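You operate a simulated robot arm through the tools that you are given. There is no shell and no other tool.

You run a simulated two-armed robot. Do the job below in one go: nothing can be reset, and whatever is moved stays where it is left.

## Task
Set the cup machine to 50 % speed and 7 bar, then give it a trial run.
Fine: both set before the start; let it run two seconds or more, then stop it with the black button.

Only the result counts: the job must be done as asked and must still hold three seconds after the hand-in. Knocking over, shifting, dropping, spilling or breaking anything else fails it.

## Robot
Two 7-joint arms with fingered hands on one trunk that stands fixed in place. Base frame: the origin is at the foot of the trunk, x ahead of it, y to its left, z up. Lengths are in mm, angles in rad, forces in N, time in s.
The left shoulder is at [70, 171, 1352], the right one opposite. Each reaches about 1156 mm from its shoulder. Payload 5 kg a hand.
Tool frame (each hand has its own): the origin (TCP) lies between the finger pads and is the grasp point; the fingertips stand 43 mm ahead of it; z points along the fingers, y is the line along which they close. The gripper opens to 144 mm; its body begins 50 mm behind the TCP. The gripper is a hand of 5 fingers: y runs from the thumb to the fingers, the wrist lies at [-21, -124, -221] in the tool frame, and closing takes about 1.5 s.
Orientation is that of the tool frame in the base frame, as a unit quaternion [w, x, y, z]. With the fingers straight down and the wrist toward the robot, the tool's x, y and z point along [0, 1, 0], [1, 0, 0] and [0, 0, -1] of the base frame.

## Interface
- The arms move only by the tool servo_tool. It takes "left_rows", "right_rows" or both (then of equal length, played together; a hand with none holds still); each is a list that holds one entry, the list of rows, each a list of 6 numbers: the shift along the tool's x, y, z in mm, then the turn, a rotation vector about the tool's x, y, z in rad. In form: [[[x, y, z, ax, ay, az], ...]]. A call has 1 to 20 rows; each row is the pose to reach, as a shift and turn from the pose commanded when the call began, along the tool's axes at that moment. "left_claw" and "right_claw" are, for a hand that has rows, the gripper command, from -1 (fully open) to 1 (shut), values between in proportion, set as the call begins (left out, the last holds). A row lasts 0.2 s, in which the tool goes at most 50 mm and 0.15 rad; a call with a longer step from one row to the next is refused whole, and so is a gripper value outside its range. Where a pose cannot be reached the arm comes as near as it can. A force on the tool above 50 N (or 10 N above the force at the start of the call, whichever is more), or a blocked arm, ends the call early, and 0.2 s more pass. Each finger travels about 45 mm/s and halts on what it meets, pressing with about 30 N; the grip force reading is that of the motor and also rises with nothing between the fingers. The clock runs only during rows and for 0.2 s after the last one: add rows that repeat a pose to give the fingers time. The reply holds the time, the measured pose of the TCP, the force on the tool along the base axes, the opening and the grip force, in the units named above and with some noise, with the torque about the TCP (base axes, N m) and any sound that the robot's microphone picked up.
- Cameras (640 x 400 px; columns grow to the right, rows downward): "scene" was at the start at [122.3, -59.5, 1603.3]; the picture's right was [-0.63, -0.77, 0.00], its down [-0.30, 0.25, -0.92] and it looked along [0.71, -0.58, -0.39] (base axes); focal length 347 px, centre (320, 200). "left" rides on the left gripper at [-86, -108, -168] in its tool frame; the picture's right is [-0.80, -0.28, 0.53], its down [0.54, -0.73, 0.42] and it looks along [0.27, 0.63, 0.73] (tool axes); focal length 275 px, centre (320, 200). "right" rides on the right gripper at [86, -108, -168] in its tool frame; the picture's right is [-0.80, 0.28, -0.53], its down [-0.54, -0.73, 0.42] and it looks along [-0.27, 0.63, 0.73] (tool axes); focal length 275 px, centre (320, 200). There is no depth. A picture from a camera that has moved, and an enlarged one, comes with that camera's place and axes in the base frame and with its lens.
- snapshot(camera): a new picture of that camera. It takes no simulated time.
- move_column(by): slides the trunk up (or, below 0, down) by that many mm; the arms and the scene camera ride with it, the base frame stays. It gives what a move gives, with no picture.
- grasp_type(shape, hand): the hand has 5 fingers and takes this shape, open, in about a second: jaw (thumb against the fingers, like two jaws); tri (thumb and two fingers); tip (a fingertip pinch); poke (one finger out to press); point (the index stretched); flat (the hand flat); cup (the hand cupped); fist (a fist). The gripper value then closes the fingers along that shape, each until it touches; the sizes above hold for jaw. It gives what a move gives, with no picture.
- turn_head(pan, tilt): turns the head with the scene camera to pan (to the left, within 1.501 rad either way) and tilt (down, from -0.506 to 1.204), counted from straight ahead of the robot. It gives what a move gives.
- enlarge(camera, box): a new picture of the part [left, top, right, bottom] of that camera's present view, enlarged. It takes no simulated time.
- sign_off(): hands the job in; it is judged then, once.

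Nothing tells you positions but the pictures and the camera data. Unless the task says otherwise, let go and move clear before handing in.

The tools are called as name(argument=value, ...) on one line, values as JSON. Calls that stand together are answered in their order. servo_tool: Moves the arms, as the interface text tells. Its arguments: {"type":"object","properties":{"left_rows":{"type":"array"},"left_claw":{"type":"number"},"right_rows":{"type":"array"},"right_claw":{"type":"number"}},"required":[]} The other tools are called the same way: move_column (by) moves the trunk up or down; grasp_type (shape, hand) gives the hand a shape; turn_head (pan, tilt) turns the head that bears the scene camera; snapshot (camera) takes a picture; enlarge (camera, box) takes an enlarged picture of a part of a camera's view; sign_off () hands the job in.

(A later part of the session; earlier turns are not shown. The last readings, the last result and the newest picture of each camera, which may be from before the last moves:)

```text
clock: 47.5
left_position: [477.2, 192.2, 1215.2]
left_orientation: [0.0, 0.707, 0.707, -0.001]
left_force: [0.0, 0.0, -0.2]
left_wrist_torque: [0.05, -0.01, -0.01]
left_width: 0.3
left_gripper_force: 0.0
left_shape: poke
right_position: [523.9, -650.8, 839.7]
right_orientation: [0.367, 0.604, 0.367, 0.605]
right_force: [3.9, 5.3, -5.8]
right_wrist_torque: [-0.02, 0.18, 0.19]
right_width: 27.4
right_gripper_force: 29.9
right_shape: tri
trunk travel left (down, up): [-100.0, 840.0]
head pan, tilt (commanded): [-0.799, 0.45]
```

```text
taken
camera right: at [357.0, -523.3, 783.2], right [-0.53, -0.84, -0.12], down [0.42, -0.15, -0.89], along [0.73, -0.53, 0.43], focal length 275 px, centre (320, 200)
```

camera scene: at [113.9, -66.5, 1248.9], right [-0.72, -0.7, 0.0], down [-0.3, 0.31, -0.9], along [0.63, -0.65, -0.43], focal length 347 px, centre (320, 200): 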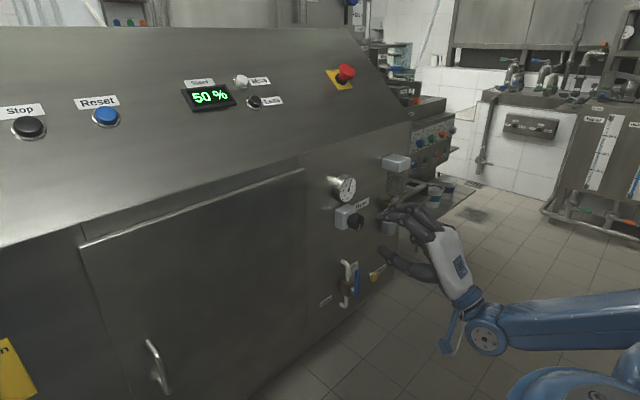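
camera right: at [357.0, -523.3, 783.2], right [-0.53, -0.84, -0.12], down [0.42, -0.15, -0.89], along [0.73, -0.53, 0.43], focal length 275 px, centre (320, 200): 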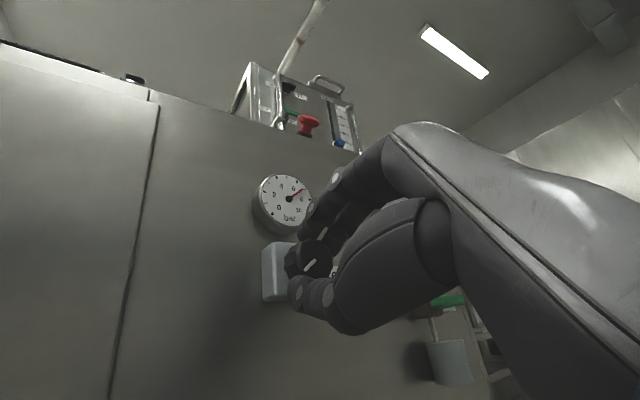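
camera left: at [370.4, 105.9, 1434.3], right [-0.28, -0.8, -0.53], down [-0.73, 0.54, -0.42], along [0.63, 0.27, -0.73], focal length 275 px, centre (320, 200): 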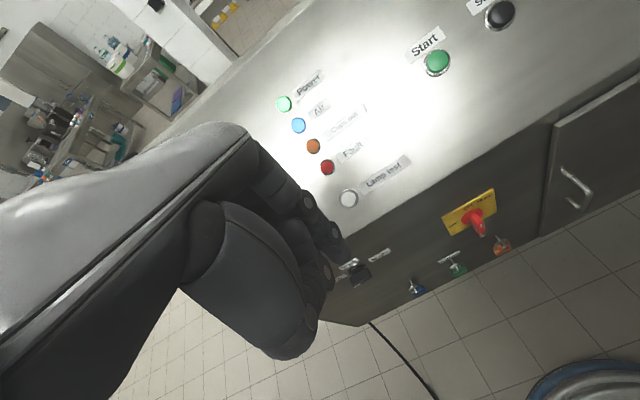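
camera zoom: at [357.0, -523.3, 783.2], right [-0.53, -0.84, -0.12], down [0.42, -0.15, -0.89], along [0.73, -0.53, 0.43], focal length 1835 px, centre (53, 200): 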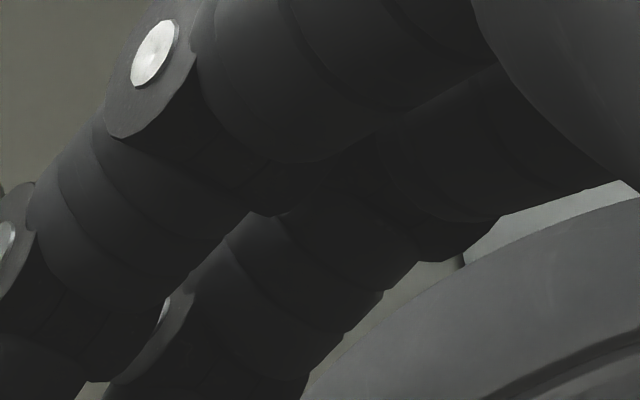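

enlarge(camera="right", box=[254, 170, 318, 240])

enlarge(camera="right", box=[272, 172, 316, 206])

```text
5.71 times, centred on (286, 205) of right
camera zoom: at [357.0, -523.3, 783.2], right [-0.53, -0.84, -0.12], down [0.42, -0.15, -0.89], along [0.73, -0.53, 0.43], focal length 1573 px, centre (514, 171)
```

zoom: 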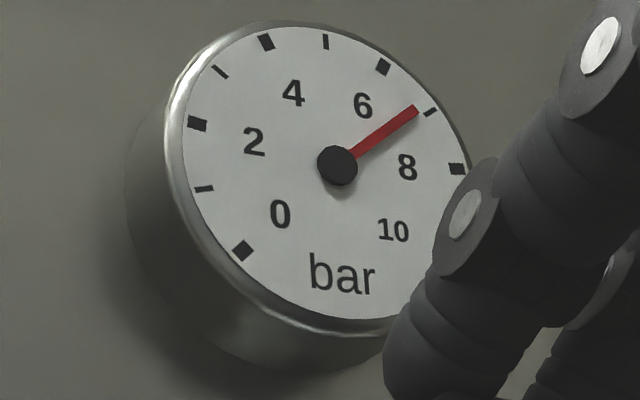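

```text
11.76 times, centred on (294, 189) of right
camera zoom: at [357.0, -523.3, 783.2], right [-0.53, -0.84, -0.12], down [0.42, -0.15, -0.89], along [0.73, -0.53, 0.43], focal length 3238 px, centre (626, 329)
```

zoom: 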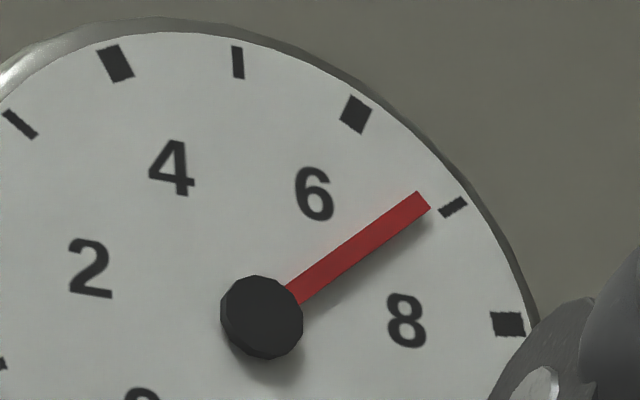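

The squarer view gives about 6.83 bar, settled. I'll turn another 0.095 rad and wait 2 s.

servo_tool(right_rows=[[[0, 0, 0, 0, 0, 0.03], [0, 0, 0, 0, 0, 0.06], [0, 0, 0, 0, 0, 0.095], [0, 0, 0, 0, 0, 0.095], [0, 0, 0, 0, 0, 0.095], [0, 0, 0, 0, 0, 0.095], [0, 0, 0, 0, 0, 0.095], [0, 0, 0, 0, 0, 0.095], [0, 0, 0, 0, 0, 0.095], [0, 0, 0, 0, 0, 0.095], [0, 0, 0, 0, 0, 0.095], [0, 0, 0, 0, 0, 0.095], [0, 0, 0, 0, 0, 0.095], [0, 0, 0, 0, 0, 0.095]]])

enlarge(camera="right", box=[254, 160, 318, 230])

enlarge(camera="scene", box=[332, 172, 364, 196])

```text
clock: 50.5
left_position: [478.1, 191.3, 1216.7]
left_orientation: [0.0, 0.707, 0.707, 0.001]
left_force: [0.3, 0.0, 0.5]
left_wrist_torque: [0.0, 0.01, 0.03]
left_width: 0.0
left_gripper_force: 0.1
left_shape: poke
right_position: [524.5, -650.2, 840.6]
right_orientation: [0.337, 0.622, 0.338, 0.621]
right_force: [4.9, 4.2, -6.0]
right_wrist_torque: [-0.01, 0.26, 0.13]
right_width: 27.3
right_gripper_force: 29.6
right_shape: tri
trunk travel left (down, up): [-100.0, 840.0]
head pan, tilt (commanded): [-0.799, 0.45]
```

```text
5.71 times, centred on (286, 195) of right
camera zoom: at [356.9, -518.4, 795.6], right [-0.53, -0.82, -0.19], down [0.42, -0.06, -0.9], along [0.73, -0.57, 0.38], focal length 1573 px, centre (514, 229)
```

zoom: 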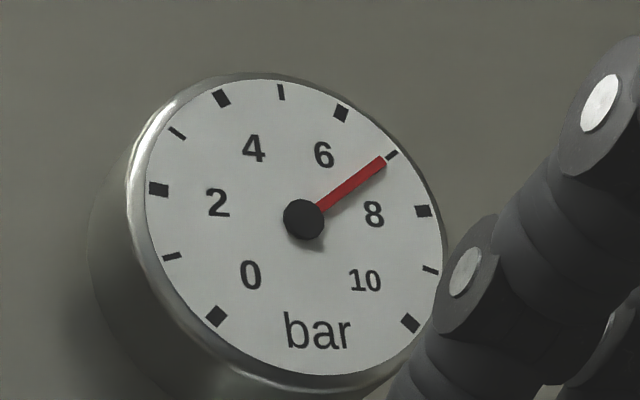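

```text
16.00 times, centred on (348, 184) of scene
camera zoom: at [115.3, -66.7, 1248.7], right [-0.72, -0.7, 0.0], down [-0.3, 0.31, -0.9], along [0.63, -0.65, -0.44], focal length 5557 px, centre (-128, 456)
```

zoom: 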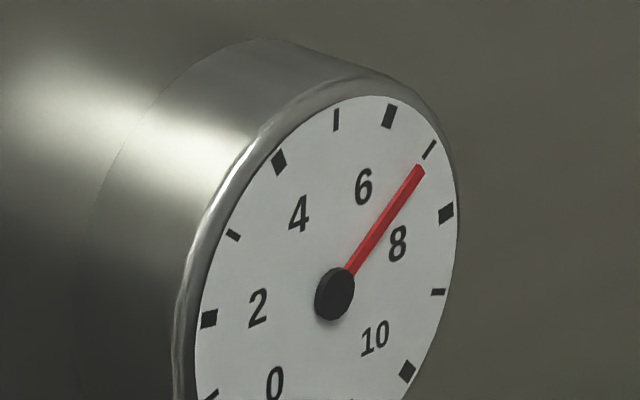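

enlarge(camera="right", box=[270, 166, 306, 194])

```text
14.29 times, centred on (288, 180) of right
camera zoom: at [356.9, -518.4, 795.6], right [-0.53, -0.82, -0.19], down [0.42, -0.06, -0.9], along [0.73, -0.57, 0.38], focal length 3932 px, centre (777, 486)
```

zoom: 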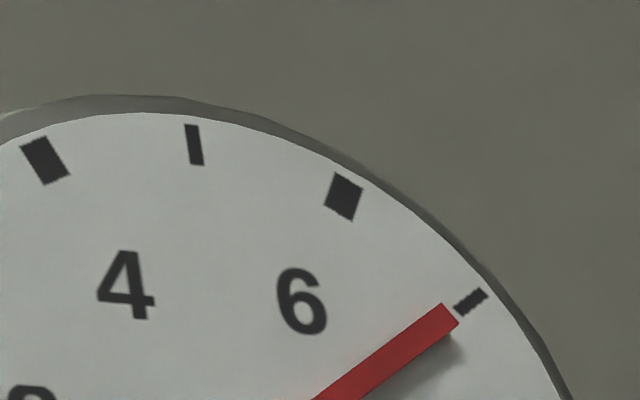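

The reading is close to 7, between 6.9 and 7.0 depending on view. I'll take a couple of tighter zooms of needle and ticks to measure it properly.

enlarge(camera="right", box=[264, 168, 304, 193])

enlarge(camera="right", box=[264, 184, 304, 209])

enlarge(camera="scene", box=[334, 174, 366, 204])

```text
16.00 times, centred on (284, 180) of right
camera zoom: at [356.9, -518.4, 795.6], right [-0.53, -0.82, -0.19], down [0.42, -0.06, -0.9], along [0.73, -0.57, 0.38], focal length 4404 px, centre (896, 512)
```

zoom: 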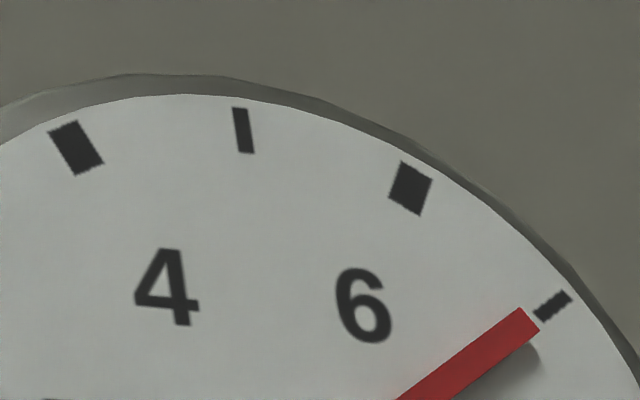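

```text
16.00 times, centred on (284, 196) of right
camera zoom: at [356.9, -518.4, 795.6], right [-0.53, -0.82, -0.19], down [0.42, -0.06, -0.9], along [0.73, -0.57, 0.38], focal length 4404 px, centre (896, 256)
```

zoom: 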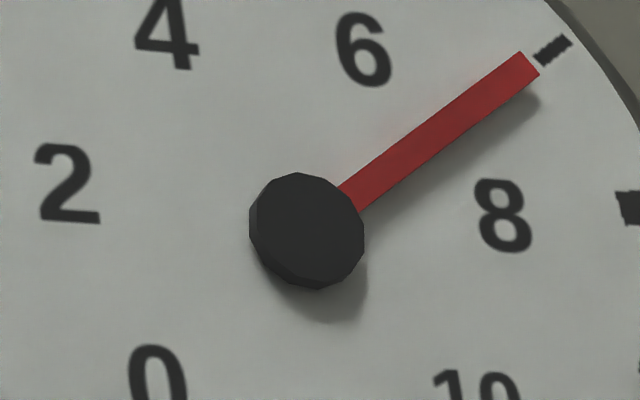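

```text
13.33 times, centred on (350, 189) of scene
camera zoom: at [115.3, -66.7, 1248.7], right [-0.72, -0.7, 0.0], down [-0.3, 0.31, -0.9], along [0.63, -0.65, -0.44], focal length 4631 px, centre (-80, 347)
```

zoom: 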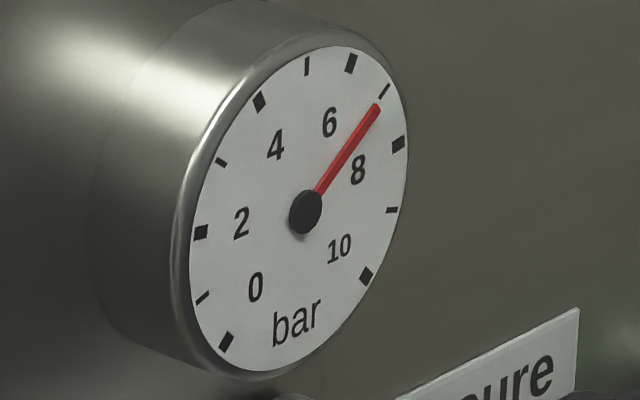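

Working the perspective through in both views gives a needle angle equal to 7.0 bar (6.99–7.01). I'll open the fingers, back straight off, and re-read the gauge.

servo_tool(right_rows=[[[0, 0, 0, 0, 0, 0], [0, 0, 0, 0, 0, 0], [0, 0, 0, 0, 0, 0], [0, 0, 0, 0, 0, 0], [0, 0, 0, 0, 0, 0], [0, 0, -10, 0, 0, 0], [0, 0, -25, 0, 0, 0], [0, 0, -45, 0, 0, 0], [0, 0, -70, 0, 0, 0], [0, 0, -95, 0, 0, 0], [0, 0, -120, 0, 0, 0], [0, 0, -120, 0, 0, 0]]], right_claw=0.0)

snapshot(camera="scene")

enlarge(camera="scene", box=[334, 174, 366, 194])

snapshot(camera="right")

```text
clock: 53.1
left_position: [477.1, 191.4, 1215.7]
left_orientation: [-0.001, 0.707, 0.707, 0.0]
left_force: [0.8, 0.8, 0.5]
left_wrist_torque: [0.0, 0.01, 0.0]
left_width: 0.0
left_gripper_force: 0.0
left_shape: poke
right_position: [404.2, -651.4, 840.1]
right_orientation: [0.338, 0.622, 0.338, 0.621]
right_force: [-0.1, 0.6, -0.7]
right_wrist_torque: [0.02, 0.0, -0.01]
right_width: 71.6
right_gripper_force: 0.0
right_shape: tri
trunk travel left (down, up): [-100.0, 840.0]
head pan, tilt (commanded): [-0.799, 0.45]
```

```text
taken
camera scene: at [114.8, -66.7, 1248.8], right [-0.72, -0.7, 0.0], down [-0.3, 0.31, -0.9], along [0.63, -0.65, -0.44], focal length 347 px, centre (320, 200)
```

scene: 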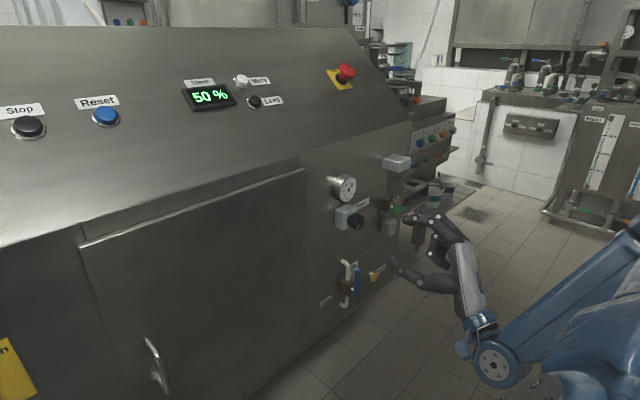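

```text
16.00 times, centred on (350, 184) of scene
camera zoom: at [114.8, -66.7, 1248.8], right [-0.72, -0.7, 0.0], down [-0.3, 0.31, -0.9], along [0.63, -0.65, -0.44], focal length 5557 px, centre (-160, 456)
```

zoom: 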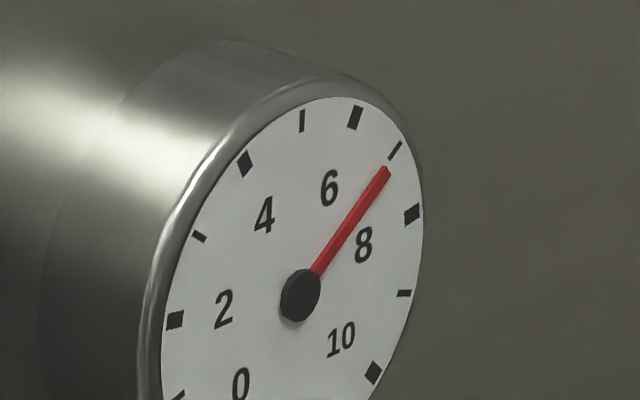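

```text
taken
camera right: at [237.2, -519.9, 795.6], right [-0.53, -0.82, -0.19], down [0.42, -0.06, -0.9], along [0.73, -0.57, 0.38], focal length 275 px, centre (320, 200)
```

right: 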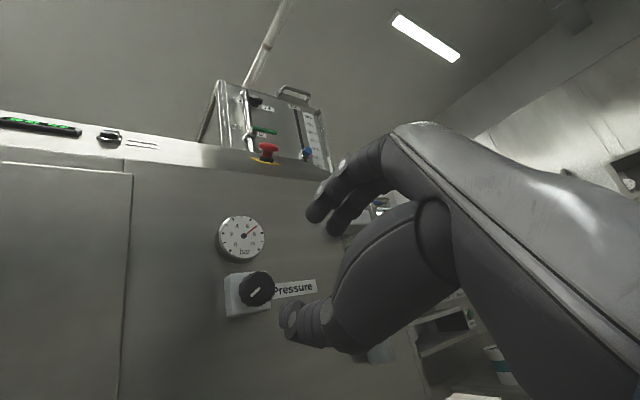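

enlarge(camera="right", box=[214, 212, 270, 262])

enlarge(camera="right", box=[238, 216, 266, 236])

```text
8.00 times, centred on (242, 237) of right
camera zoom: at [237.2, -519.9, 795.6], right [-0.53, -0.82, -0.19], down [0.42, -0.06, -0.9], along [0.73, -0.57, 0.38], focal length 2202 px, centre (944, -96)
```

zoom: 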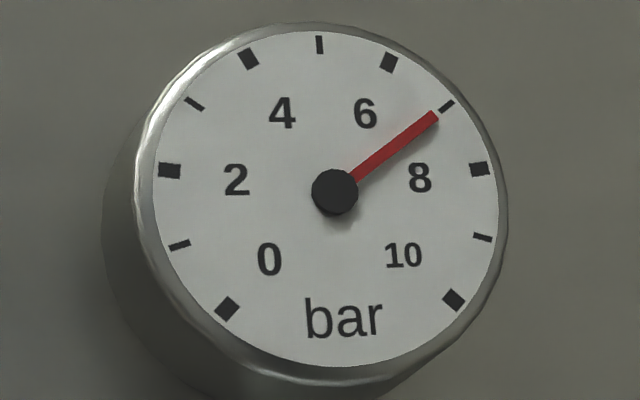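

```text
16.00 times, centred on (252, 226) of right
camera zoom: at [237.2, -519.9, 795.6], right [-0.53, -0.82, -0.19], down [0.42, -0.06, -0.9], along [0.73, -0.57, 0.38], focal length 4404 px, centre (1408, -216)
```

zoom: 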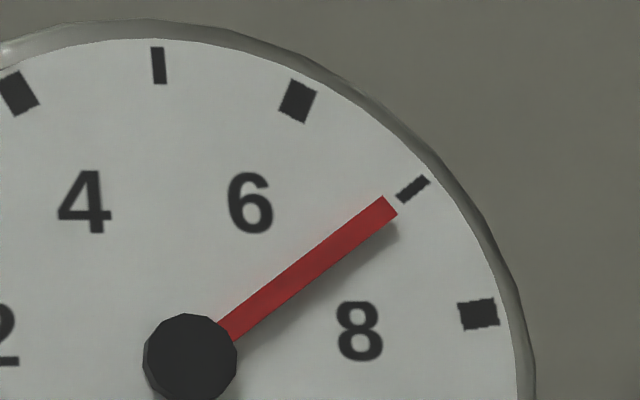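

The near-frontal view reads 7.0 bar, and the display still shows 50 %. I'll raise the trunk back to its original height and bring the left hand over to Start.

move_column(by=350)

turn_head(pan=-0.3, tilt=0.6)

snapshot(camera="scene")

snapshot(camera="left")

```text
clock: 56.5
left_position: [476.0, 192.4, 1565.6]
left_orientation: [0.0, 0.707, 0.707, 0.0]
left_force: [-0.3, 0.6, -0.1]
left_wrist_torque: [-0.01, 0.02, -0.01]
left_width: 0.0
left_gripper_force: 0.0
left_shape: poke
right_position: [404.3, -652.0, 1189.8]
right_orientation: [0.337, 0.621, 0.338, 0.622]
right_force: [0.4, 0.4, -0.2]
right_wrist_torque: [0.0, -0.03, -0.02]
right_width: 71.5
right_gripper_force: 0.1
right_shape: tri
trunk travel left (down, up): [-450.0, 490.0]
head pan, tilt (commanded): [-0.799, 0.45]
```

```text
clock: 57.5
left_position: [477.3, 191.8, 1568.4]
left_orientation: [0.0, 0.708, 0.707, 0.0]
left_force: [0.5, 0.0, -0.8]
left_wrist_torque: [-0.03, -0.01, 0.01]
left_width: 0.2
left_gripper_force: 0.1
left_shape: poke
right_position: [403.9, -651.1, 1191.3]
right_orientation: [0.338, 0.621, 0.338, 0.621]
right_force: [0.5, -0.3, 0.2]
right_wrist_torque: [0.02, -0.01, 0.02]
right_width: 71.4
right_gripper_force: 0.2
right_shape: tri
trunk travel left (down, up): [-450.0, 490.0]
head pan, tilt (commanded): [-0.3, 0.6]
```

```text
taken
camera scene: at [134.8, -27.0, 1585.3], right [-0.3, -0.95, 0.0], down [-0.54, 0.17, -0.83], along [0.79, -0.24, -0.56], focal length 347 px, centre (320, 200)
```

scene: 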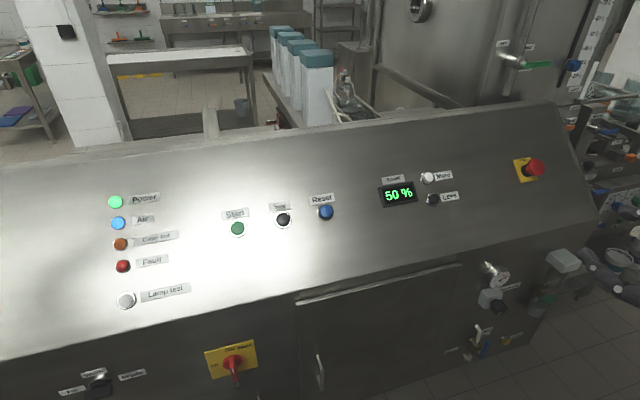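

```text
taken
camera left: at [368.8, 105.8, 1734.0], right [-0.28, -0.8, -0.53], down [-0.73, 0.54, -0.42], along [0.63, 0.27, -0.73], focal length 275 px, centre (320, 200)
```

left: 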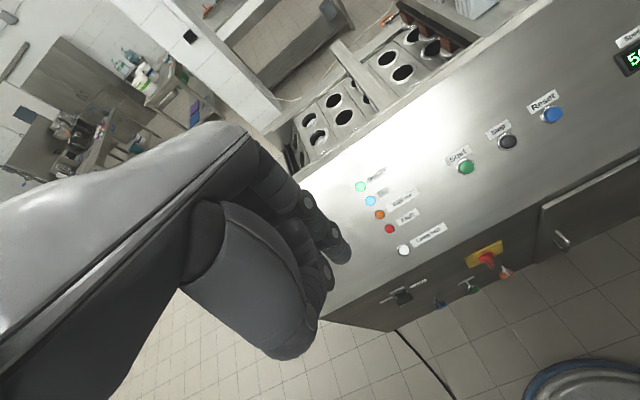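

Start refines to about [720, -29, 1133] and Stop to about [720, -127, 1134]. Next I'll bring the left poke finger to hover about 60 mm off Start, tilted square to the panel.

servo_tool(left_rows=[[[-17.6, 14.8, 28.8, -0.055, 0, 0], [-35.2, 29.6, 57.5, -0.11, 0, 0], [-52.8, 44.4, 86.3, -0.165, 0, 0], [-70.3, 59.2, 115, -0.22, 0, 0], [-87.9, 74, 143.8, -0.275, 0, 0], [-105.5, 88.8, 172.5, -0.33, 0, 0], [-123.1, 103.5, 201.3, -0.385, 0, 0], [-140.7, 118.3, 230, -0.44, 0, 0], [-158.3, 133.1, 258.8, -0.495, 0, 0], [-175.8, 147.9, 287.5, -0.55, 0, 0], [-193.4, 162.7, 316.3, -0.605, 0, 0], [-211, 177.5, 345, -0.66, 0, 0], [-211, 177.5, 345, -0.66, 0, 0]]])

snapshot(camera="scene")

snapshot(camera="left")

```text
clock: 60.3
left_position: [653.5, -18.6, 1218.8]
left_orientation: [0.229, 0.669, 0.669, 0.229]
left_force: [-0.3, -0.2, 0.1]
left_wrist_torque: [-0.04, 0.0, -0.05]
left_width: 0.0
left_gripper_force: 0.0
left_shape: poke
right_position: [404.2, -650.3, 1192.2]
right_orientation: [0.338, 0.621, 0.338, 0.621]
right_force: [-0.8, 0.9, 0.1]
right_wrist_torque: [-0.03, 0.03, -0.03]
right_width: 71.6
right_gripper_force: 0.0
right_shape: tri
trunk travel left (down, up): [-450.0, 490.0]
head pan, tilt (commanded): [-0.3, 0.6]
```

```text
taken
camera scene: at [134.4, -26.5, 1585.4], right [-0.3, -0.96, 0.0], down [-0.54, 0.17, -0.83], along [0.79, -0.24, -0.56], focal length 347 px, centre (320, 200)
```

scene: 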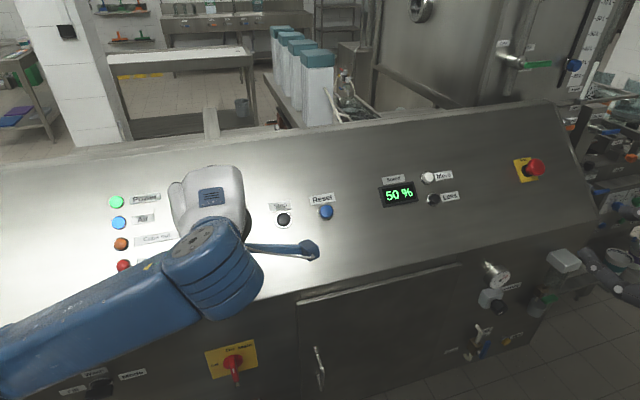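

```text
taken
camera left: at [464.8, -105.0, 1285.2], right [0.1, -0.8, -0.6], down [-0.31, 0.54, -0.78], along [0.94, 0.27, -0.19], focal length 275 px, centre (320, 200)
```

left: 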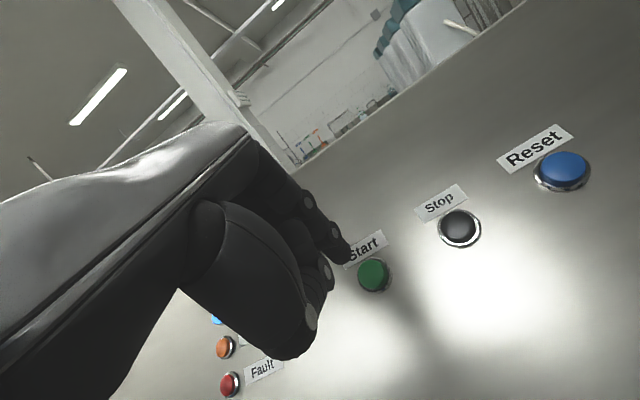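

enlarge(camera="left", box=[300, 180, 500, 305])

turn_head(pan=0.2, tilt=0.6)

snapshot(camera="scene")

```text
3.20 times, centred on (400, 242) of left
camera zoom: at [464.8, -105.0, 1285.2], right [0.1, -0.8, -0.6], down [-0.31, 0.54, -0.78], along [0.94, 0.27, -0.19], focal length 881 px, centre (64, 64)
```

zoom: 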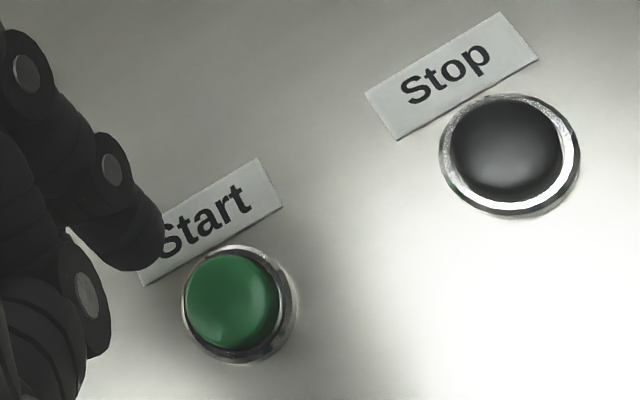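

```text
clock: 61.2
left_position: [653.4, -19.6, 1218.6]
left_orientation: [0.229, 0.669, 0.669, 0.229]
left_force: [0.1, -0.3, 0.7]
left_wrist_torque: [0.0, 0.0, 0.02]
left_width: 0.1
left_gripper_force: 0.1
left_shape: poke
right_position: [403.8, -651.6, 1190.2]
right_orientation: [0.337, 0.621, 0.337, 0.622]
right_force: [-0.7, 1.2, -0.1]
right_wrist_torque: [-0.03, -0.01, -0.01]
right_width: 71.4
right_gripper_force: 0.1
right_shape: tri
trunk travel left (down, up): [-450.0, 490.0]
head pan, tilt (commanded): [0.201, 0.6]
```

```text
taken
camera scene: at [137.3, 16.5, 1585.3], right [0.2, -0.98, 0.0], down [-0.55, -0.11, -0.82], along [0.81, 0.16, -0.57], focal length 347 px, centre (320, 200)
```

scene: 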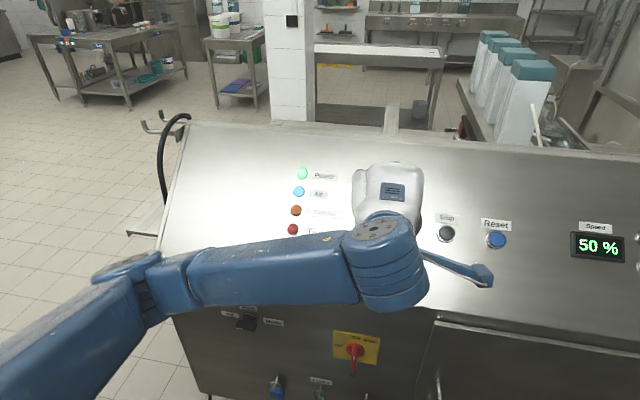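

Start lies about 62 mm ahead and is well aligned. I'll approach to about 17 mm short and check.

servo_tool(left_rows=[[[0.7, 2, 15, 0, 0, 0], [1.4, 4.2, 30, 0, 0, 0], [1.4, 4.2, 45, 0, 0, 0], [1.4, 4.2, 45, 0, 0, 0]]])

enlarge(camera="left", box=[300, 160, 500, 285])

enlarge(camera="scene", box=[340, 150, 520, 290])

```text
clock: 62.2
left_position: [686.2, -17.3, 1187.0]
left_orientation: [0.229, 0.669, 0.669, 0.229]
left_force: [-0.4, 0.6, 0.7]
left_wrist_torque: [0.0, 0.04, 0.0]
left_width: 0.1
left_gripper_force: 0.1
left_shape: poke
right_position: [405.3, -651.2, 1190.7]
right_orientation: [0.338, 0.621, 0.338, 0.622]
right_force: [0.0, -0.3, -0.6]
right_wrist_torque: [0.01, -0.01, -0.01]
right_width: 71.7
right_gripper_force: 0.0
right_shape: tri
trunk travel left (down, up): [-450.0, 490.0]
head pan, tilt (commanded): [0.201, 0.6]
```

```text
3.20 times, centred on (400, 222) of left
camera zoom: at [497.2, -103.2, 1253.4], right [0.1, -0.8, -0.6], down [-0.31, 0.54, -0.78], along [0.94, 0.27, -0.19], focal length 881 px, centre (64, 128)
```

zoom: 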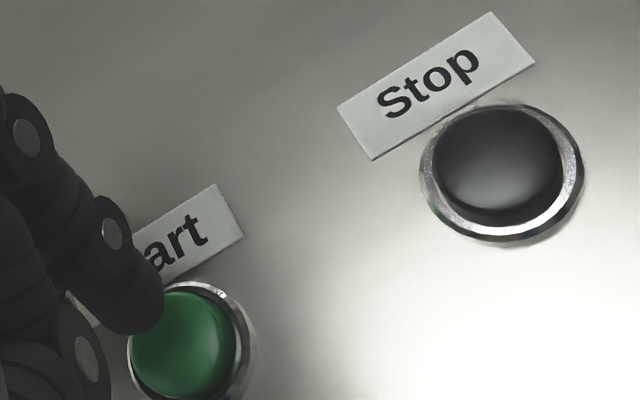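

```text
2.86 times, centred on (430, 220) of scene
camera zoom: at [137.1, 16.9, 1585.3], right [0.2, -0.98, 0.0], down [-0.55, -0.11, -0.82], along [0.81, 0.16, -0.57], focal length 992 px, centre (6, 143)
```

zoom: 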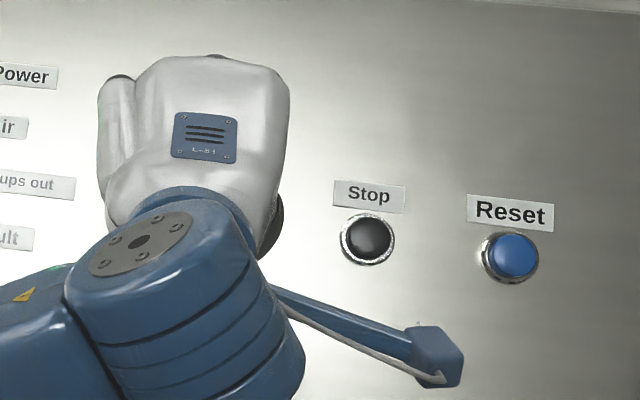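

Aligned with the centre of the green cap. Pressing Start now.

servo_tool(left_rows=[[[0, 0, 7, 0, 0, 0], [0, 0, 13, 0, 0, 0], [0, 0, 17, 0, 0, 0], [0, 0, 17, 0, 0, 0]]])

snapshot(camera="scene")

enlarge(camera="left", box=[300, 160, 500, 285])

```text
clock: 63.2
left_position: [693.8, -17.3, 1177.6]
left_orientation: [0.23, 0.669, 0.668, 0.23]
left_force: [-11.5, 1.9, 14.4]
left_wrist_torque: [-0.09, -0.12, -0.03]
left_width: 0.0
left_gripper_force: 0.0
left_shape: poke
right_position: [402.4, -652.0, 1193.1]
right_orientation: [0.338, 0.621, 0.337, 0.622]
right_force: [1.0, -0.1, 0.6]
right_wrist_torque: [0.02, -0.02, 0.0]
right_width: 71.4
right_gripper_force: 0.0
right_shape: tri
trunk travel left (down, up): [-450.0, 490.0]
head pan, tilt (commanded): [0.201, 0.6]
heard: click
```

```text
taken
camera scene: at [133.6, 17.2, 1585.8], right [0.2, -0.98, 0.0], down [-0.55, -0.11, -0.83], along [0.81, 0.16, -0.56], focal length 347 px, centre (320, 200)
```

scene: 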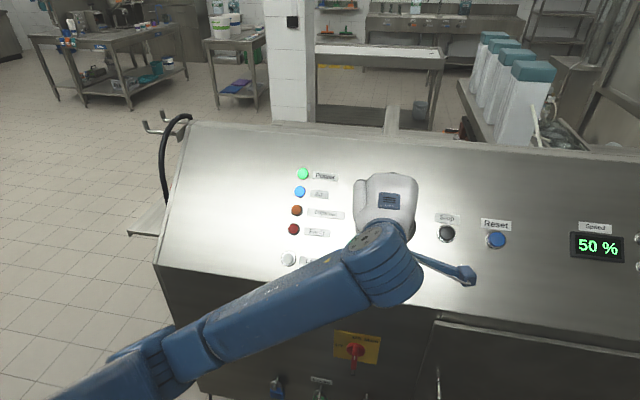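

```text
3.20 times, centred on (400, 222) of left
camera zoom: at [504.3, -103.3, 1242.9], right [0.11, -0.8, -0.59], down [-0.31, 0.54, -0.78], along [0.94, 0.27, -0.19], focal length 881 px, centre (64, 128)
```

zoom: 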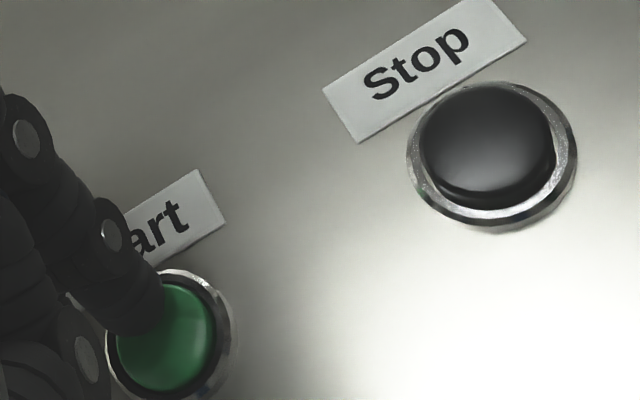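

Click heard. I'll back off and check whether the machine is running.

servo_tool(left_rows=[[[0, 0, -15, 0, 0, 0], [0, 0, -35, 0, 0, 0], [0, 0, -35, 0, 0, 0]]])

snapshot(camera="scene")

snapshot(camera="left")

```text
clock: 64.0
left_position: [673.3, -16.9, 1200.3]
left_orientation: [0.229, 0.669, 0.669, 0.229]
left_force: [0.5, 0.1, 0.2]
left_wrist_torque: [0.02, 0.0, 0.01]
left_width: 0.0
left_gripper_force: 0.0
left_shape: poke
right_position: [404.9, -652.6, 1190.4]
right_orientation: [0.337, 0.621, 0.338, 0.622]
right_force: [-1.2, 0.5, 0.4]
right_wrist_torque: [-0.02, 0.0, -0.05]
right_width: 71.5
right_gripper_force: 0.0
right_shape: tri
trunk travel left (down, up): [-450.0, 490.0]
head pan, tilt (commanded): [0.201, 0.6]
```

```text
taken
camera scene: at [137.6, 17.3, 1585.2], right [0.2, -0.98, 0.0], down [-0.55, -0.11, -0.82], along [0.81, 0.16, -0.57], focal length 347 px, centre (320, 200)
```

scene: 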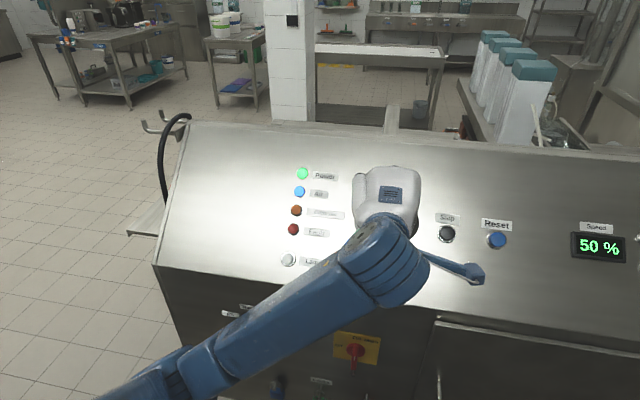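

```text
taken
camera left: at [485.1, -103.2, 1267.5], right [0.1, -0.8, -0.6], down [-0.32, 0.54, -0.78], along [0.94, 0.27, -0.2], focal length 275 px, centre (320, 200)
```

left: 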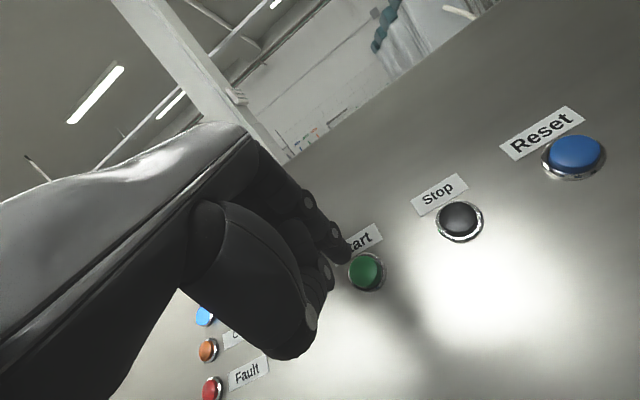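

No sound of running yet, so I'll check the lamps and machinery for motion.

enlarge(camera="scene", box=[280, 155, 360, 275])

turn_head(pan=-0.45, tilt=0.3)

snapshot(camera="scene")

snapshot(camera="left")

```text
3.33 times, centred on (320, 215) of scene
camera zoom: at [137.6, 17.3, 1585.2], right [0.2, -0.98, 0.0], down [-0.55, -0.11, -0.82], along [0.81, 0.16, -0.57], focal length 1158 px, centre (320, 150)
```

zoom: 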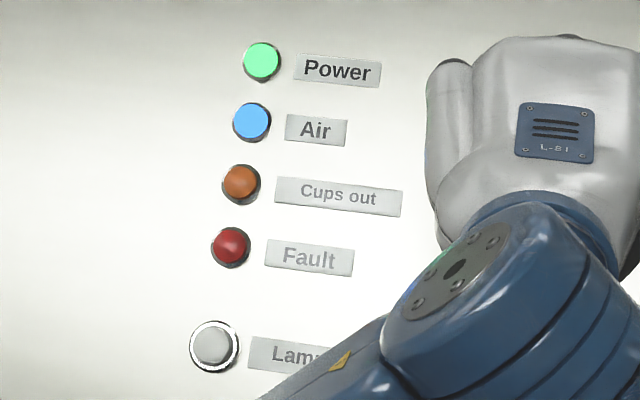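

```text
clock: 65.0
left_position: [672.6, -18.0, 1202.1]
left_orientation: [0.23, 0.669, 0.669, 0.229]
left_force: [-0.3, 0.9, 0.7]
left_wrist_torque: [0.01, -0.02, 0.04]
left_width: 0.0
left_gripper_force: 0.0
left_shape: poke
right_position: [405.2, -651.4, 1190.8]
right_orientation: [0.339, 0.621, 0.338, 0.621]
right_force: [0.2, 0.2, 0.1]
right_wrist_torque: [0.02, 0.0, -0.03]
right_width: 71.4
right_gripper_force: 0.1
right_shape: tri
trunk travel left (down, up): [-450.0, 490.0]
head pan, tilt (commanded): [-0.45, 0.3]
```

```text
taken
camera scene: at [134.5, -41.4, 1612.7], right [-0.43, -0.9, 0.0], down [-0.27, 0.13, -0.96], along [0.86, -0.41, -0.3], focal length 347 px, centre (320, 200)
```

scene: 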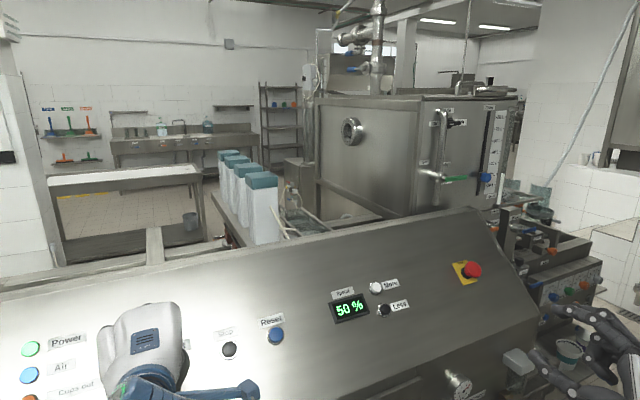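

```text
taken
camera left: at [484.7, -103.6, 1267.8], right [0.1, -0.8, -0.6], down [-0.31, 0.54, -0.78], along [0.94, 0.27, -0.19], focal length 275 px, centre (320, 200)
```

left: 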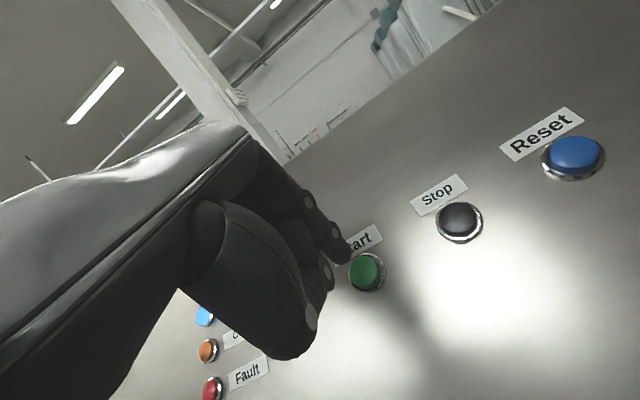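

enlarge(camera="scene", box=[140, 140, 400, 260])

enlarge(camera="left", box=[330, 170, 500, 300])

servo_tool(left_rows=[[[-30, 0, 0, 0, 0, 0], [-65, 0, 0, 0, 0, 0], [-98, 0, 0, 0, 0, 0]]])

enlarge(camera="scene", box=[140, 140, 400, 260])

enlarge(camera="left", box=[300, 160, 500, 285])

```text
2.46 times, centred on (270, 200) of scene
camera zoom: at [134.5, -41.4, 1612.7], right [-0.43, -0.9, 0.0], down [-0.27, 0.13, -0.96], along [0.86, -0.41, -0.3], focal length 855 px, centre (443, 200)
```

zoom: 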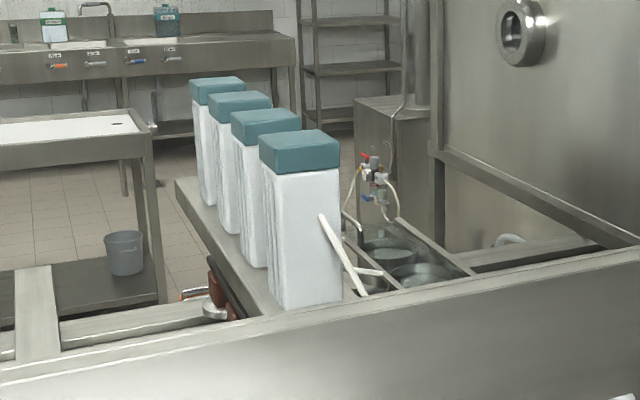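

```text
3.08 times, centred on (415, 235) of left
camera zoom: at [484.7, -103.6, 1267.8], right [0.1, -0.8, -0.6], down [-0.31, 0.54, -0.78], along [0.94, 0.27, -0.19], focal length 847 px, centre (28, 92)
```

zoom: 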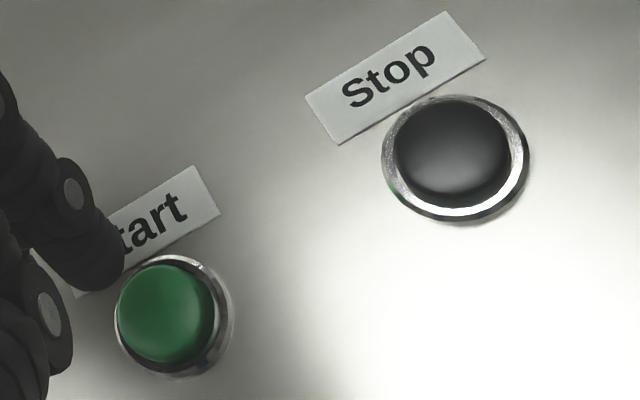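

```text
clock: 65.8
left_position: [675.3, -117.1, 1201.3]
left_orientation: [0.228, 0.669, 0.669, 0.23]
left_force: [0.1, -0.2, -0.2]
left_wrist_torque: [0.01, -0.05, -0.02]
left_width: 0.0
left_gripper_force: 0.2
left_shape: poke
right_position: [404.5, -651.6, 1190.1]
right_orientation: [0.337, 0.621, 0.337, 0.622]
right_force: [-0.5, -0.7, 0.0]
right_wrist_torque: [0.01, 0.01, 0.01]
right_width: 71.8
right_gripper_force: 0.0
right_shape: tri
trunk travel left (down, up): [-450.0, 490.0]
head pan, tilt (commanded): [-0.45, 0.3]
```

```text
2.46 times, centred on (270, 200) of scene
camera zoom: at [134.1, -43.1, 1612.8], right [-0.43, -0.9, 0.0], down [-0.27, 0.13, -0.96], along [0.86, -0.41, -0.3], focal length 855 px, centre (443, 200)
```

zoom: 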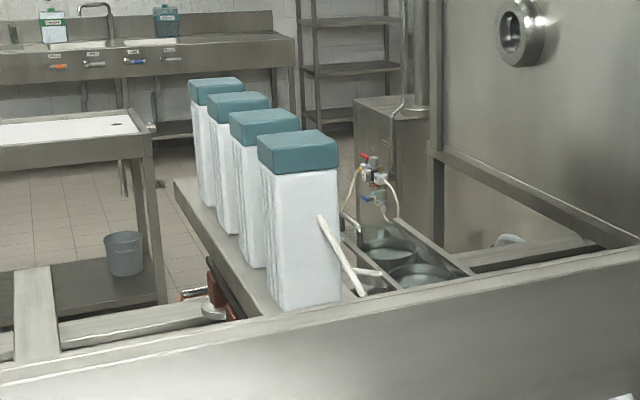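

```text
3.20 times, centred on (400, 222) of left
camera zoom: at [486.5, -203.0, 1267.7], right [0.1, -0.8, -0.6], down [-0.32, 0.54, -0.78], along [0.94, 0.27, -0.19], focal length 881 px, centre (64, 128)
```

zoom: 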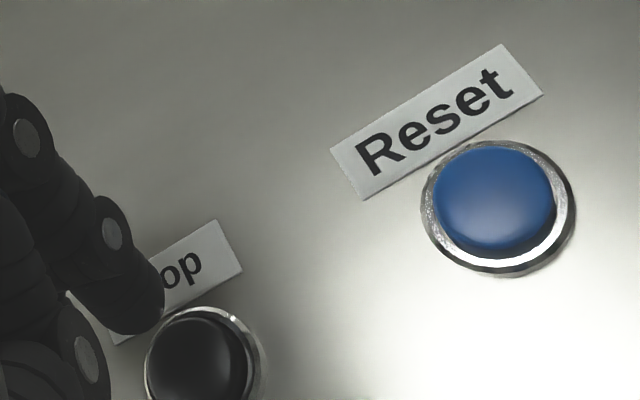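

The finger is now over Stop. I can't yet tell if the machine runs, so I'll look at the outlet side and gauge for motion while time passes.

turn_head(pan=-0.75, tilt=0.4)

snapshot(camera="scene")

enlarge(camera="scene", box=[380, 120, 560, 300])

enlarge(camera="scene", box=[60, 60, 320, 220])

snapshot(camera="right")

```text
clock: 66.6
left_position: [675.1, -116.3, 1201.3]
left_orientation: [0.228, 0.669, 0.669, 0.229]
left_force: [-0.3, 0.6, -0.1]
left_wrist_torque: [0.0, 0.0, -0.01]
left_width: 0.2
left_gripper_force: 0.1
left_shape: poke
right_position: [404.1, -650.7, 1190.6]
right_orientation: [0.338, 0.621, 0.338, 0.621]
right_force: [-0.5, -0.1, 0.3]
right_wrist_torque: [-0.02, 0.0, -0.01]
right_width: 71.6
right_gripper_force: 0.1
right_shape: tri
trunk travel left (down, up): [-450.0, 490.0]
head pan, tilt (commanded): [-0.75, 0.4]
```

```text
taken
camera scene: at [118.4, -63.7, 1603.5], right [-0.68, -0.73, 0.0], down [-0.28, 0.26, -0.92], along [0.67, -0.63, -0.39], focal length 347 px, centre (320, 200)
```

scene: 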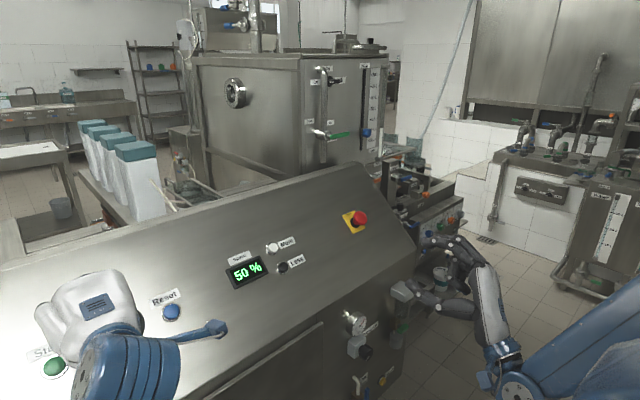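

```text
2.22 times, centred on (470, 210) of scene
camera zoom: at [118.4, -63.7, 1603.5], right [-0.68, -0.73, 0.0], down [-0.28, 0.26, -0.92], along [0.67, -0.63, -0.39], focal length 772 px, centre (-13, 178)
```

zoom: 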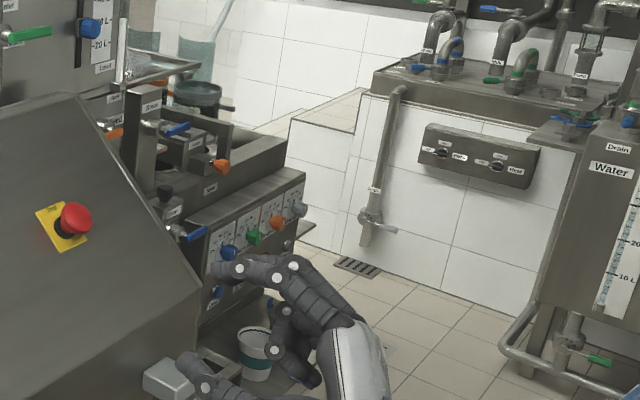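

```text
2.46 times, centred on (190, 140) of scene
camera zoom: at [118.4, -63.7, 1603.5], right [-0.68, -0.73, 0.0], down [-0.28, 0.26, -0.92], along [0.67, -0.63, -0.39], focal length 855 px, centre (640, 348)
```

zoom: 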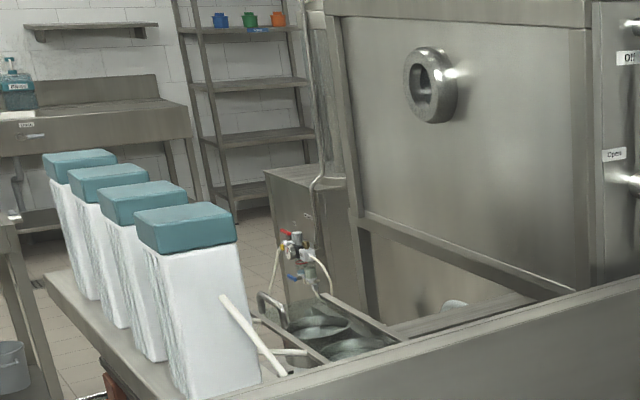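

```text
taken
camera right: at [237.4, -519.7, 1145.8], right [-0.53, -0.82, -0.19], down [0.42, -0.06, -0.9], along [0.73, -0.57, 0.38], focal length 275 px, centre (320, 200)
```

right: 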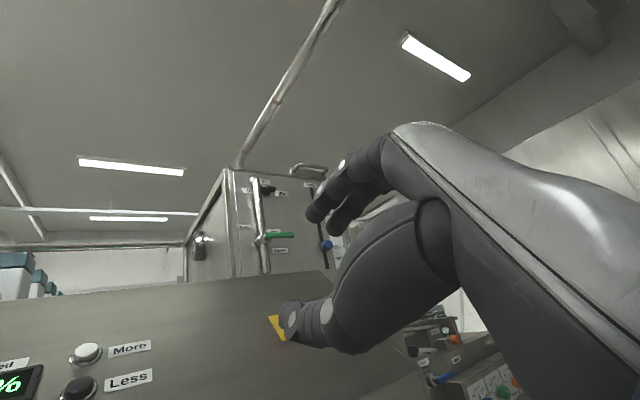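

Nothing conclusive from here, so I'll raise the trunk to look over the panel at the cup carrier and compare two moments.

move_column(by=300)

turn_head(pan=-0.1, tilt=0.6)

snapshot(camera="scene")

enlarge(camera="scene", box=[160, 60, 480, 260])

servo_tool(left_rows=[[[0, 0, 0, 0, 0, 0], [0, 0, 0, 0, 0, 0]]])

enlarge(camera="scene", box=[160, 60, 480, 260])

```text
clock: 69.6
left_position: [674.6, -117.0, 1502.5]
left_orientation: [0.229, 0.669, 0.669, 0.229]
left_force: [-0.2, -0.3, -0.2]
left_wrist_torque: [-0.01, 0.0, -0.02]
left_width: 0.0
left_gripper_force: 0.0
left_shape: poke
right_position: [405.5, -652.4, 1491.2]
right_orientation: [0.337, 0.621, 0.338, 0.622]
right_force: [-0.6, 0.1, -1.8]
right_wrist_torque: [0.02, -0.02, 0.01]
right_width: 71.5
right_gripper_force: 0.1
right_shape: tri
trunk travel left (down, up): [-750.0, 190.0]
head pan, tilt (commanded): [-0.75, 0.4]
```

```text
clock: 70.7
left_position: [674.6, -114.9, 1501.8]
left_orientation: [0.23, 0.669, 0.669, 0.23]
left_force: [0.2, 0.2, -0.7]
left_wrist_torque: [0.02, 0.01, 0.01]
left_width: 0.3
left_gripper_force: 0.1
left_shape: poke
right_position: [404.3, -652.7, 1490.7]
right_orientation: [0.337, 0.621, 0.338, 0.622]
right_force: [0.3, -0.6, 0.0]
right_wrist_torque: [-0.01, 0.02, 0.01]
right_width: 71.6
right_gripper_force: 0.0
right_shape: tri
trunk travel left (down, up): [-750.0, 190.0]
head pan, tilt (commanded): [-0.099, 0.6]
```

```text
taken
camera scene: at [138.4, -9.8, 1885.3], right [-0.1, -0.99, 0.0], down [-0.56, 0.06, -0.83], along [0.82, -0.08, -0.56], focal length 347 px, centre (320, 200)
```

scene: 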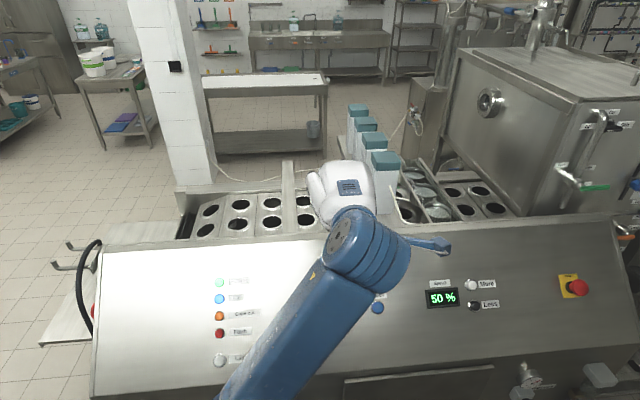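

```text
2.00 times, centred on (320, 160) of scene
camera zoom: at [138.4, -9.8, 1885.3], right [-0.1, -0.99, 0.0], down [-0.56, 0.06, -0.83], along [0.82, -0.08, -0.56], focal length 695 px, centre (320, 280)
```

zoom: 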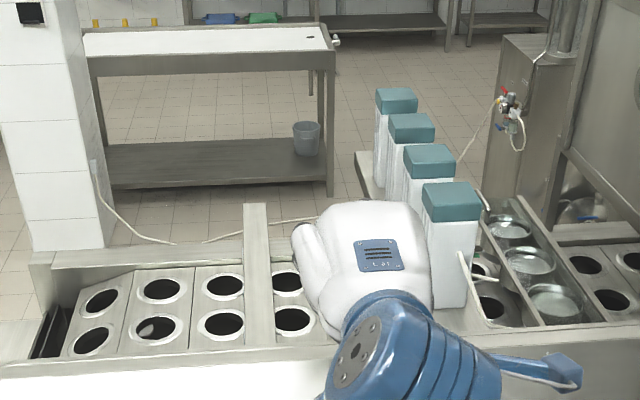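

```text
clock: 71.3
left_position: [676.2, -116.5, 1500.4]
left_orientation: [0.229, 0.669, 0.669, 0.228]
left_force: [-0.6, 0.0, 0.4]
left_wrist_torque: [0.0, 0.03, -0.04]
left_width: 0.0
left_gripper_force: 0.0
left_shape: poke
right_position: [405.2, -651.1, 1490.0]
right_orientation: [0.338, 0.621, 0.338, 0.621]
right_force: [-0.6, 0.3, 0.4]
right_wrist_torque: [0.0, -0.01, -0.01]
right_width: 71.6
right_gripper_force: 0.1
right_shape: tri
trunk travel left (down, up): [-750.0, 190.0]
head pan, tilt (commanded): [-0.099, 0.6]
```

```text
2.00 times, centred on (320, 160) of scene
camera zoom: at [138.5, -9.8, 1885.3], right [-0.1, -1.0, 0.0], down [-0.56, 0.06, -0.82], along [0.82, -0.08, -0.57], focal length 695 px, centre (320, 280)
```

zoom: 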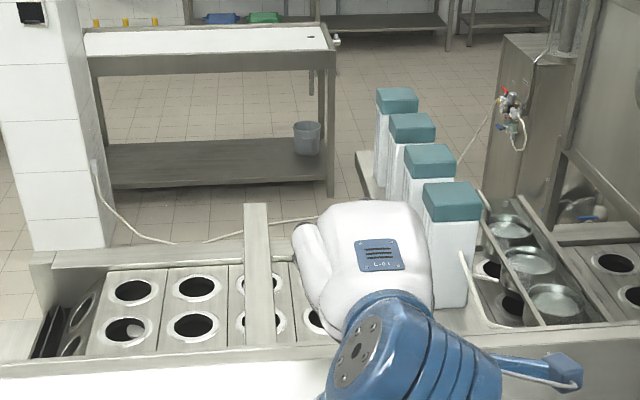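

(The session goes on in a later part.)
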